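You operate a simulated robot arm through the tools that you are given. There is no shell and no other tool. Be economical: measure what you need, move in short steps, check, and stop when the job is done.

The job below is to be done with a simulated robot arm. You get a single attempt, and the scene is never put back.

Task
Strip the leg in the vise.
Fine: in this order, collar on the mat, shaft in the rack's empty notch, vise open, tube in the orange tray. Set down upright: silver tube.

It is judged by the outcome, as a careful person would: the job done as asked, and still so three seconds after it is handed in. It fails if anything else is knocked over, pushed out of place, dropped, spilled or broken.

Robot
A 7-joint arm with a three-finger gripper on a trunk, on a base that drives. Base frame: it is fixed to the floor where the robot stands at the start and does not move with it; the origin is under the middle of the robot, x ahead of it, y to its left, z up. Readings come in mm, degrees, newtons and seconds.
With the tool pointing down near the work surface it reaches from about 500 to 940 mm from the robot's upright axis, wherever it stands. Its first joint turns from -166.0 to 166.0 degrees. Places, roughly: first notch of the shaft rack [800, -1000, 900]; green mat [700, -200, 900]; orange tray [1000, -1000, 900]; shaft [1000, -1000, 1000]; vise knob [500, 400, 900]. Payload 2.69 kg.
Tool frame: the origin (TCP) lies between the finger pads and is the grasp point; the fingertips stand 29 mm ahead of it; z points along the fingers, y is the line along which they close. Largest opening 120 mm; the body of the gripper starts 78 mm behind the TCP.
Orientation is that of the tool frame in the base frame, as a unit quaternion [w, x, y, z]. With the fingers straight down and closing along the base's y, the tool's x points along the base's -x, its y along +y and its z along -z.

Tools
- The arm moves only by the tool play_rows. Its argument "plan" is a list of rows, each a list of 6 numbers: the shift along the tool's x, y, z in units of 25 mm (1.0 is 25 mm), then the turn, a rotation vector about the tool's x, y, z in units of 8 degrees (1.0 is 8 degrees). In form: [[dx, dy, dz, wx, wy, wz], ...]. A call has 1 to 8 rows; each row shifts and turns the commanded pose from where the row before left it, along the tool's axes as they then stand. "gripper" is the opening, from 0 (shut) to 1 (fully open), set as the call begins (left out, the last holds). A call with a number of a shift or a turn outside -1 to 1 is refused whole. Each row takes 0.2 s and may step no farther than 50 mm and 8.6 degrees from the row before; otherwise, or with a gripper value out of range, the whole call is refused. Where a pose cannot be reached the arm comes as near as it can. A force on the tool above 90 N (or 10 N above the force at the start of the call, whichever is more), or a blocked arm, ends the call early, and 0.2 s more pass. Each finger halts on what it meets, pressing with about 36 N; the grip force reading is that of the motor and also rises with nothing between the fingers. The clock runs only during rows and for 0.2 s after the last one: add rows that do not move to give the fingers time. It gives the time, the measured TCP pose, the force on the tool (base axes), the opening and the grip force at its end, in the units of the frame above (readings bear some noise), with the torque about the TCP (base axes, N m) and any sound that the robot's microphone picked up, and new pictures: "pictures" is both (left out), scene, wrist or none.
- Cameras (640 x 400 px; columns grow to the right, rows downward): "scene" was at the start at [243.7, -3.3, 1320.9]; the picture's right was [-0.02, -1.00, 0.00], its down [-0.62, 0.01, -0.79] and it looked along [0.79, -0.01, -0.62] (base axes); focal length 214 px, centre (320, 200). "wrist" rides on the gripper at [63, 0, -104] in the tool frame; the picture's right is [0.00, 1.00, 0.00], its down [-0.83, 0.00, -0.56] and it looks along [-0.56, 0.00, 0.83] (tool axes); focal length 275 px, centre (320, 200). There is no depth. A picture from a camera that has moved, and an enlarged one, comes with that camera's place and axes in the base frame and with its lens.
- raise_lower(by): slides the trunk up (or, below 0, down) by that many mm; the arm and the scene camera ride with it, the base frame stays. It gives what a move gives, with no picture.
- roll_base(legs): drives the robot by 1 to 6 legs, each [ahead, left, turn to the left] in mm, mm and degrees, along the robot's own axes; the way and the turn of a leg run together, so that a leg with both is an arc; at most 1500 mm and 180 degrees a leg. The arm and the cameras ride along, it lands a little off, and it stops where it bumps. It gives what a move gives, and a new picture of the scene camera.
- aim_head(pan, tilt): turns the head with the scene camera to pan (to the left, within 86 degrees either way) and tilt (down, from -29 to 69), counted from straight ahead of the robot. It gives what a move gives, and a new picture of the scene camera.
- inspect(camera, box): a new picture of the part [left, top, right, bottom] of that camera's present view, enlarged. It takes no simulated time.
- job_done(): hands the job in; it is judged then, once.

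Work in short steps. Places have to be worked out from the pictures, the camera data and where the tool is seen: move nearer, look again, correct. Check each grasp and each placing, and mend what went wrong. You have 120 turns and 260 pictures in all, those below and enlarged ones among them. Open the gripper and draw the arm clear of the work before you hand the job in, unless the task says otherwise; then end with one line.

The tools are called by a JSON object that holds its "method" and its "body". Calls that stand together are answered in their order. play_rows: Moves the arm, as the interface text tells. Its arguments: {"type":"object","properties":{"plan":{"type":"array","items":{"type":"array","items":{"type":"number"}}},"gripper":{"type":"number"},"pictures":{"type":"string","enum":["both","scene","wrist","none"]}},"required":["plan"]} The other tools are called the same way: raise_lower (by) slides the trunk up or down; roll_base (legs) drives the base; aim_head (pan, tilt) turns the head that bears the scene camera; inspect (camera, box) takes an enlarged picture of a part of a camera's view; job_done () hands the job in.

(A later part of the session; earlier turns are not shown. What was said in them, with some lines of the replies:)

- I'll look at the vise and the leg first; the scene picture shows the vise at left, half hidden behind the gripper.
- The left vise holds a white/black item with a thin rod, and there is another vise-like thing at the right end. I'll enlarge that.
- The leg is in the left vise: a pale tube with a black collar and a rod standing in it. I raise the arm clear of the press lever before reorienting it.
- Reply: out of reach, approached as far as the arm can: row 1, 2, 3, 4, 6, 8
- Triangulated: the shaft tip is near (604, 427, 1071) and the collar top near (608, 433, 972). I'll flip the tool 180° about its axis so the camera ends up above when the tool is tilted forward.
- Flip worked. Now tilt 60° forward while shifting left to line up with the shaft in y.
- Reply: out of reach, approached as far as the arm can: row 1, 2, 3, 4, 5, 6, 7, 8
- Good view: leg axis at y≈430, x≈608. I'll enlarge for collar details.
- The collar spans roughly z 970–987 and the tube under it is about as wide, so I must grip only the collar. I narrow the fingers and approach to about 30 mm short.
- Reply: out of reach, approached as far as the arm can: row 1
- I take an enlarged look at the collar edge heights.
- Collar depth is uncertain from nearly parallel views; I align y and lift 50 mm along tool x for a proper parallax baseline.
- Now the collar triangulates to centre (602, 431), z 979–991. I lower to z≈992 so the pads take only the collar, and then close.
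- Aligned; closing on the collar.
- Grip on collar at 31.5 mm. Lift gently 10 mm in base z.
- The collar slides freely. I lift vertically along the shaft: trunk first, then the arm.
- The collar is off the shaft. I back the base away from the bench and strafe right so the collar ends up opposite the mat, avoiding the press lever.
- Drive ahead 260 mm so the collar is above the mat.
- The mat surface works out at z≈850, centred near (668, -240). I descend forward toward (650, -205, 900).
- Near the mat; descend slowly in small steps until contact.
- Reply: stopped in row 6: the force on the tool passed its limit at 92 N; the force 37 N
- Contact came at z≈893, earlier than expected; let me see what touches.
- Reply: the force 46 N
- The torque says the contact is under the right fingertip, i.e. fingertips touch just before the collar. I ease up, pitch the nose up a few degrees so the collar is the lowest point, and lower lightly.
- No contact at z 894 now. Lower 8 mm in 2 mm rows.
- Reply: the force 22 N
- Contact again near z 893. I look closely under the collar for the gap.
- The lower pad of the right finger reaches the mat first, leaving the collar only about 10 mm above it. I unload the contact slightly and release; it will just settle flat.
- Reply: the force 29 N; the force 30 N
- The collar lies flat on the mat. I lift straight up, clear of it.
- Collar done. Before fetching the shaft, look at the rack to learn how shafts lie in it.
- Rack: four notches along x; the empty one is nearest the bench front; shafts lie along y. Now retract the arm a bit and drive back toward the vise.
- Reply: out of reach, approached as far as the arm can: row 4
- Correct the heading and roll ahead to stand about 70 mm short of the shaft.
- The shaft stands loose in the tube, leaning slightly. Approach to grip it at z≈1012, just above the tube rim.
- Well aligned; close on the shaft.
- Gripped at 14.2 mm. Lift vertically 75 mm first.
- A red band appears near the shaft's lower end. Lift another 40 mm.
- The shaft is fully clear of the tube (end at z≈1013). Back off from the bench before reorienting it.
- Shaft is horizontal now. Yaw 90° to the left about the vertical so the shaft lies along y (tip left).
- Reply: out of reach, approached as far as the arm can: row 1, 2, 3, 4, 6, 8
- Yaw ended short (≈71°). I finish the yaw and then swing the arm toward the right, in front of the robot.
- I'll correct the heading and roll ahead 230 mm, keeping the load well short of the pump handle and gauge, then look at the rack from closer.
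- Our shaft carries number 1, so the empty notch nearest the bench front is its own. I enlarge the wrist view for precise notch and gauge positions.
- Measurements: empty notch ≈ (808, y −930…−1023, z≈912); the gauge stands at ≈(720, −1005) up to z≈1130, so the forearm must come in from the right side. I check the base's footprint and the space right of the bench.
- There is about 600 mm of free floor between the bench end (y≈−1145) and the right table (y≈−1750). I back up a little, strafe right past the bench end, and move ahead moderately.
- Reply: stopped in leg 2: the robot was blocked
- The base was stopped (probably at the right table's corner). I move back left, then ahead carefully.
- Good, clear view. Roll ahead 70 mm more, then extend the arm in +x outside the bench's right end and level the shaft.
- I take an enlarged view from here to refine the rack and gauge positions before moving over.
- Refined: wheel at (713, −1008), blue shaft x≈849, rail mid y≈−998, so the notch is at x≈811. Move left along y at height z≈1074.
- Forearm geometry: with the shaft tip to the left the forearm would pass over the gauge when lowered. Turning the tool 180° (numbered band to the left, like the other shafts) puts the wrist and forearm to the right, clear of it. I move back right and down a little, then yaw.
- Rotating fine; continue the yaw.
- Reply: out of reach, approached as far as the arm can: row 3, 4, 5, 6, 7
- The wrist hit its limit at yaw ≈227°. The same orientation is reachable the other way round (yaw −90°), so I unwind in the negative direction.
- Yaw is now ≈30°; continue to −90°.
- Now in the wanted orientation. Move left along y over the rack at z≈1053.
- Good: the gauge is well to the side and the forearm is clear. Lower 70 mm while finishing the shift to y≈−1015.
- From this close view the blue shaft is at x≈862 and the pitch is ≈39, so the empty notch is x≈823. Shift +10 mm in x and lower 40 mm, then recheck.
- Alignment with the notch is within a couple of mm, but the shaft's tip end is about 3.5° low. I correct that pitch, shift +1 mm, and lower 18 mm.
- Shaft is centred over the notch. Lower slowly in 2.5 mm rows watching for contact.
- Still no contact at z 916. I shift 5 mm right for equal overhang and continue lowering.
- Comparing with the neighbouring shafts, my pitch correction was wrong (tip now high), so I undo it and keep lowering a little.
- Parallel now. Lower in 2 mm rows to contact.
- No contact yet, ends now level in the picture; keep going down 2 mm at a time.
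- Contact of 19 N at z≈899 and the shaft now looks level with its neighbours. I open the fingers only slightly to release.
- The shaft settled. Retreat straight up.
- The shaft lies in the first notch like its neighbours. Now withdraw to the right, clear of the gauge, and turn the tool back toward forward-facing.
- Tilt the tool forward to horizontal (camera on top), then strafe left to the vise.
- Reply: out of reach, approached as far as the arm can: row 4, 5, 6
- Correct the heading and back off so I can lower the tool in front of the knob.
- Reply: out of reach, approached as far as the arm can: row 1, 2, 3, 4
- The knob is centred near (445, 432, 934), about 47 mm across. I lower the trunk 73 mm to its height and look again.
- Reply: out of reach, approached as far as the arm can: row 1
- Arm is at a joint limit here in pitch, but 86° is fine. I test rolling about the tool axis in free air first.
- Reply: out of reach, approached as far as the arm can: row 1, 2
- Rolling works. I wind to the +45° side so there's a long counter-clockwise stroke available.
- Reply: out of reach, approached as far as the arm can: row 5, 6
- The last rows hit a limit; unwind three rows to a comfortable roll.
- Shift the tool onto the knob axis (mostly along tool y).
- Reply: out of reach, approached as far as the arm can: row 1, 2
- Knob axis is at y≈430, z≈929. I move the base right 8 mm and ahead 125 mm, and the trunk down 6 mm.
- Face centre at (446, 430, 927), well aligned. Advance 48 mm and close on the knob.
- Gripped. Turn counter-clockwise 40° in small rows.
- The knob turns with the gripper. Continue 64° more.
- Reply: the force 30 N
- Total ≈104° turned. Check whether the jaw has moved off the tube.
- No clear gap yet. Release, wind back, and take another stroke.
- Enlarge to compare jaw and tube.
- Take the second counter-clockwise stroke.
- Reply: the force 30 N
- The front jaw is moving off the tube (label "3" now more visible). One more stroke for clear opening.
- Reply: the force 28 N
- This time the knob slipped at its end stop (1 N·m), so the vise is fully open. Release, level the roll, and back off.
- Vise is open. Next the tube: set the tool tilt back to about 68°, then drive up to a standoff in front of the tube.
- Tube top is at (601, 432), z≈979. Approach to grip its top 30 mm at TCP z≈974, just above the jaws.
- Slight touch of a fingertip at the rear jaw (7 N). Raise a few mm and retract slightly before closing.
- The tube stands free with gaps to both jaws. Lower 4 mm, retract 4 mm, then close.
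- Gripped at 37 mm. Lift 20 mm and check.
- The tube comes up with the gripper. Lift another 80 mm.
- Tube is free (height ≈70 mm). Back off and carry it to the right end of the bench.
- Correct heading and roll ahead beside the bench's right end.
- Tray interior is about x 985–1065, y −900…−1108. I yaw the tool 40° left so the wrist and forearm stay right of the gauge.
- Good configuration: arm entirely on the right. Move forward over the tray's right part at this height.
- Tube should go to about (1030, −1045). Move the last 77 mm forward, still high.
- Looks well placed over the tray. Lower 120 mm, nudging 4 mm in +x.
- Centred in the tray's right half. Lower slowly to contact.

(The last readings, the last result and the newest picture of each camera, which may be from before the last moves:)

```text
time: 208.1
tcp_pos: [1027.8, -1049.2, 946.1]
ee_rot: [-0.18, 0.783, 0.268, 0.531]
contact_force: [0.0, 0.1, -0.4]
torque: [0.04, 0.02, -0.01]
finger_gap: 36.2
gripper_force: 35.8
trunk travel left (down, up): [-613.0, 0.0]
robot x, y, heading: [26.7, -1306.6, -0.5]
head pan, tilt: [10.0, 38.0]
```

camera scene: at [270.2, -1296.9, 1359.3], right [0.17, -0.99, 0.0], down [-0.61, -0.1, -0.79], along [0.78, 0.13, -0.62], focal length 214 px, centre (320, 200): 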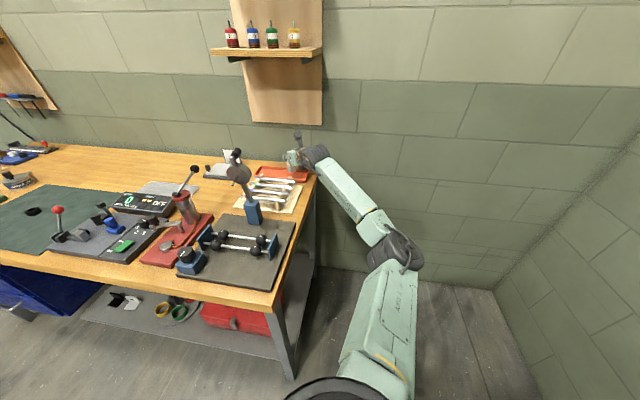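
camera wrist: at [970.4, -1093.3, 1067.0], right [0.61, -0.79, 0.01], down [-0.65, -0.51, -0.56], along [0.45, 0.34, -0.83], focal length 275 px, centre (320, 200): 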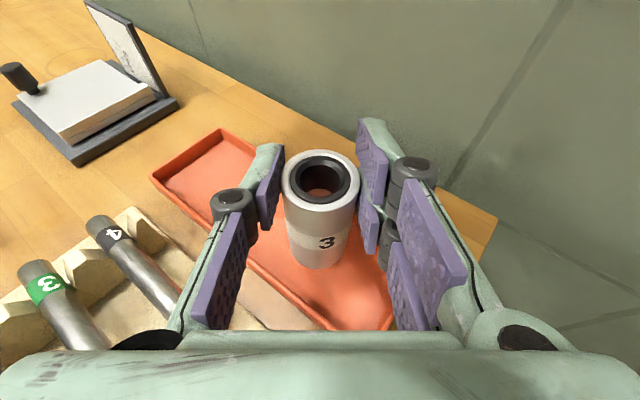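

No contact yet at z 946; continue in 2 mm rows.

{"method": "play_rows", "body": {"plan": [[-0.08, 0, 0.03, 0, 0, 0], [-0.08, 0, 0.03, 0, 0, 0], [-0.08, 0, 0.03, 0, 0, 0]], "pictures": "wrist"}}

{"method": "inspect", "body": {"camera": "scene", "box": [260, 130, 330, 200]}}

```text
time: 208.9
tcp_pos: [1026.9, -1048.8, 938.7]
ee_rot: [-0.181, 0.783, 0.268, 0.531]
contact_force: [-0.5, 0.5, 1.6]
torque: [-0.01, 0.01, 0.02]
finger_gap: 36.0
gripper_force: 36.2
trunk travel left (down, up): [-613.0, 0.0]
robot x, y, heading: [27.0, -1308.2, -0.5]
head pan, tilt: [10.0, 38.0]
camera wrist: at [969.4, -1093.3, 1036.4], right [0.61, -0.79, 0.01], down [-0.65, -0.51, -0.57], along [0.45, 0.34, -0.82], focal length 275 px, centre (320, 200)
```

wrist: 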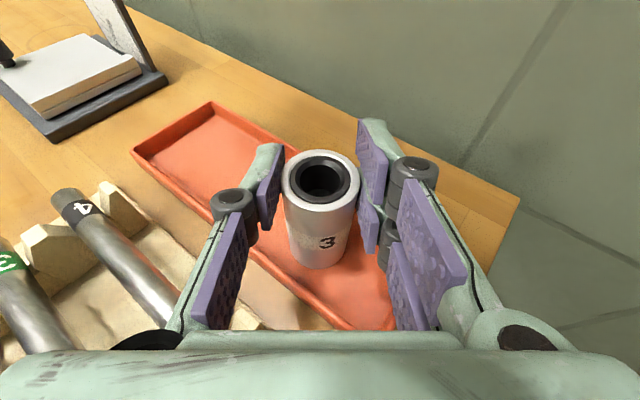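

```text
5.71 times, centred on (295, 165) of scene
camera zoom: at [269.9, -1297.0, 1359.3], right [0.17, -0.99, 0.0], down [-0.61, -0.1, -0.79], along [0.78, 0.13, -0.62], focal length 1226 px, centre (463, 400)
```

zoom: 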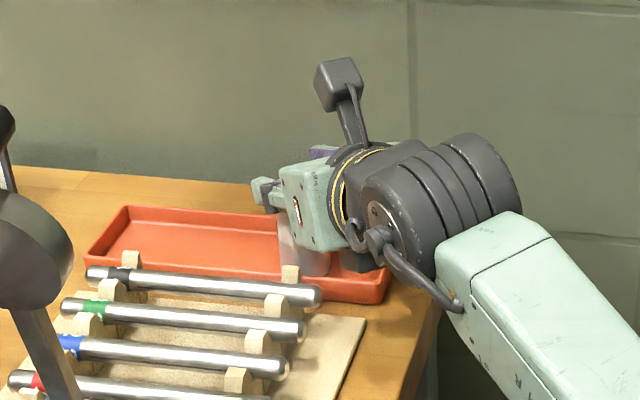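

Contact seems to begin (+2 N). Two more small rows.

{"method": "play_rows", "body": {"plan": [[-0.05, 0, 0.02, 0, 0, 0], [-0.05, 0, 0.02, 0, 0, 0]], "pictures": "none"}}

```text
time: 209.5
tcp_pos: [1026.7, -1049.2, 938.8]
ee_rot: [-0.18, 0.782, 0.268, 0.533]
contact_force: [1.1, 0.5, 7.8]
torque: [0.0, -0.19, 0.04]
finger_gap: 36.3
gripper_force: 35.9
trunk travel left (down, up): [-613.0, 0.0]
robot x, y, heading: [24.8, -1307.8, -0.5]
head pan, tilt: [10.0, 38.0]
```

The tube is standing on the tray floor (8 N). Release.

{"method": "play_rows", "body": {"plan": [[0, 0, 0, 0, 0, 0], [0, 0, 0, 0, 0, 0], [0, 0, 0, 0, 0, 0]], "gripper": 0.45, "pictures": "wrist"}}

```text
time: 210.3
tcp_pos: [1026.6, -1048.5, 935.2]
ee_rot: [-0.181, 0.783, 0.268, 0.531]
contact_force: [-0.7, -0.1, 0.5]
torque: [-0.01, 0.0, -0.01]
finger_gap: 53.9
gripper_force: 0.1
trunk travel left (down, up): [-613.0, 0.0]
robot x, y, heading: [26.6, -1307.6, -0.3]
head pan, tilt: [10.0, 38.0]
camera wrist: at [969.6, -1093.9, 1033.3], right [0.61, -0.79, 0.01], down [-0.65, -0.51, -0.56], along [0.45, 0.34, -0.83], focal length 275 px, centre (320, 200)
```

wrist: 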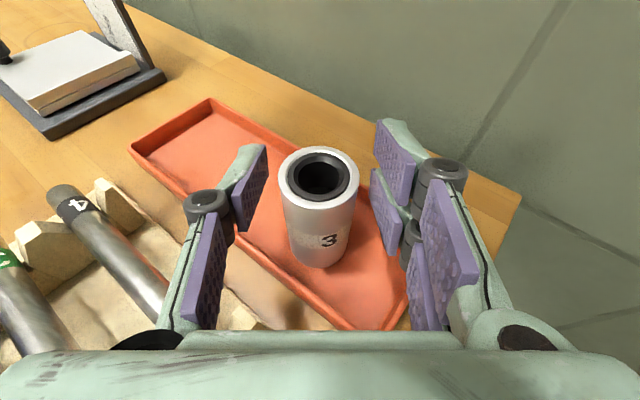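

The tube stands upright in the tray. Lift straight up off it.

{"method": "play_rows", "body": {"plan": [[0.4, 0, -0.16, 0, 0, 0], [0.927, 0, -0.375, 0, 0, 0], [0.927, 0, -0.375, 0, 0, 0], [0.927, 0, -0.375, 0, 0, 0], [0.927, 0, -0.375, 0, 0, 0], [0.927, 0, -0.375, 0, 0, 0]], "pictures": "none"}}

{"method": "play_rows", "body": {"plan": [[-0.35, 0, -0.9, 0, 0, 0], [-0.35, 0, -0.9, 0, 0, 0], [-0.35, 0, -0.9, 0, 0, 0], [-0.35, 0, -0.9, 0, 0, 0], [-0.35, 0, -0.9, 0, 0, 0], [-0.35, 0, -0.9, 0, 0, 0], [-0.35, 0, -0.9, 0, 0, 0], [-0.35, 0, -0.9, 0, 0, 0]]}}

{"method": "inspect", "body": {"camera": "scene", "box": [220, 110, 340, 230]}}

```text
time: 211.7
tcp_pos: [1026.1, -1047.7, 1074.0]
ee_rot: [-0.18, 0.784, 0.268, 0.531]
contact_force: [0.3, 0.0, -0.1]
torque: [0.0, 0.04, 0.04]
finger_gap: 54.0
gripper_force: 0.0
trunk travel left (down, up): [-613.0, 0.0]
robot x, y, heading: [25.9, -1308.7, -0.4]
head pan, tilt: [10.0, 38.0]
```

```text
time: 213.5
tcp_pos: [873.6, -1169.6, 1074.0]
ee_rot: [-0.181, 0.784, 0.269, 0.53]
contact_force: [-0.3, -0.6, -0.2]
torque: [-0.01, 0.02, 0.0]
finger_gap: 54.0
gripper_force: 0.1
trunk travel left (down, up): [-613.0, 0.0]
robot x, y, heading: [26.4, -1308.0, -0.4]
head pan, tilt: [10.0, 38.0]
camera scene: at [269.7, -1297.1, 1359.3], right [0.17, -0.99, 0.0], down [-0.61, -0.1, -0.79], along [0.78, 0.13, -0.62], focal length 214 px, centre (320, 200)
camera wrist: at [815.1, -1213.2, 1170.5], right [0.61, -0.79, 0.01], down [-0.65, -0.51, -0.56], along [0.45, 0.34, -0.83], focal length 275 px, centre (320, 200)
```

scene: 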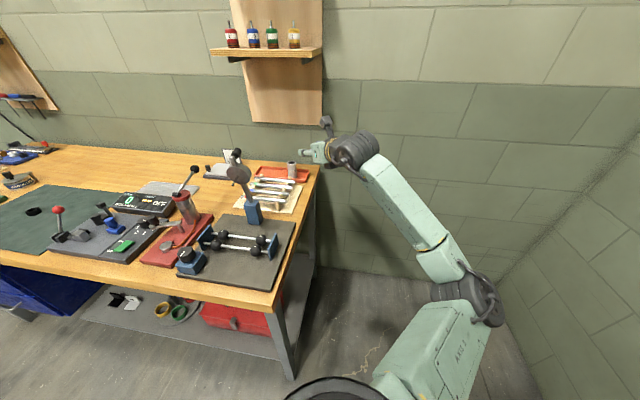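
wrist: 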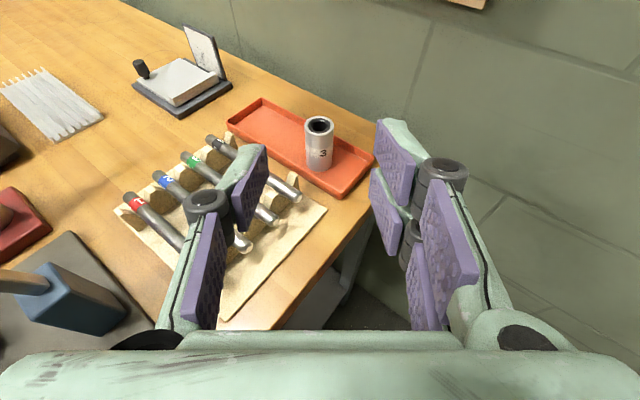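

```text
3.33 times, centred on (280, 170) of scene
camera zoom: at [269.7, -1297.1, 1359.3], right [0.17, -0.99, 0.0], down [-0.61, -0.1, -0.79], along [0.78, 0.13, -0.62], focal length 715 px, centre (453, 300)
```

zoom: 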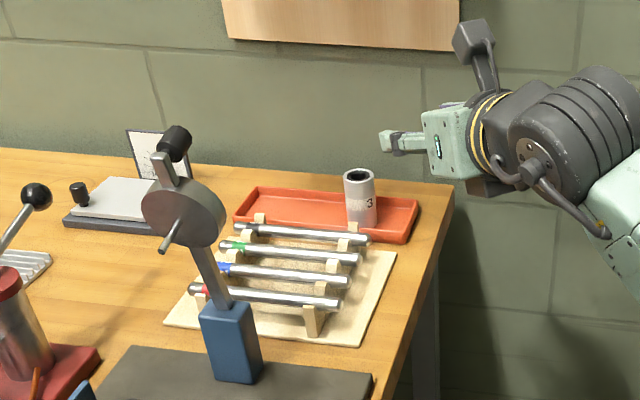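

Everything is in place: collar on the mat, shaft 1 in its notch, vise open, tube upright in the tray, and the open gripper clear of the work. I hand it in.

{"method": "job_done", "body": {}}

```text
The job is handed in.
```

The leg is stripped, in the order you gave: collar on the mat, shaft 1 in the rack's empty notch, vise open, and the silver tube upright in the orange tray. The collar dropped about 10 mm onto the mat when released and landed flat. The base was also stopped once near the right-hand table, and I saw nothing disturbed there.
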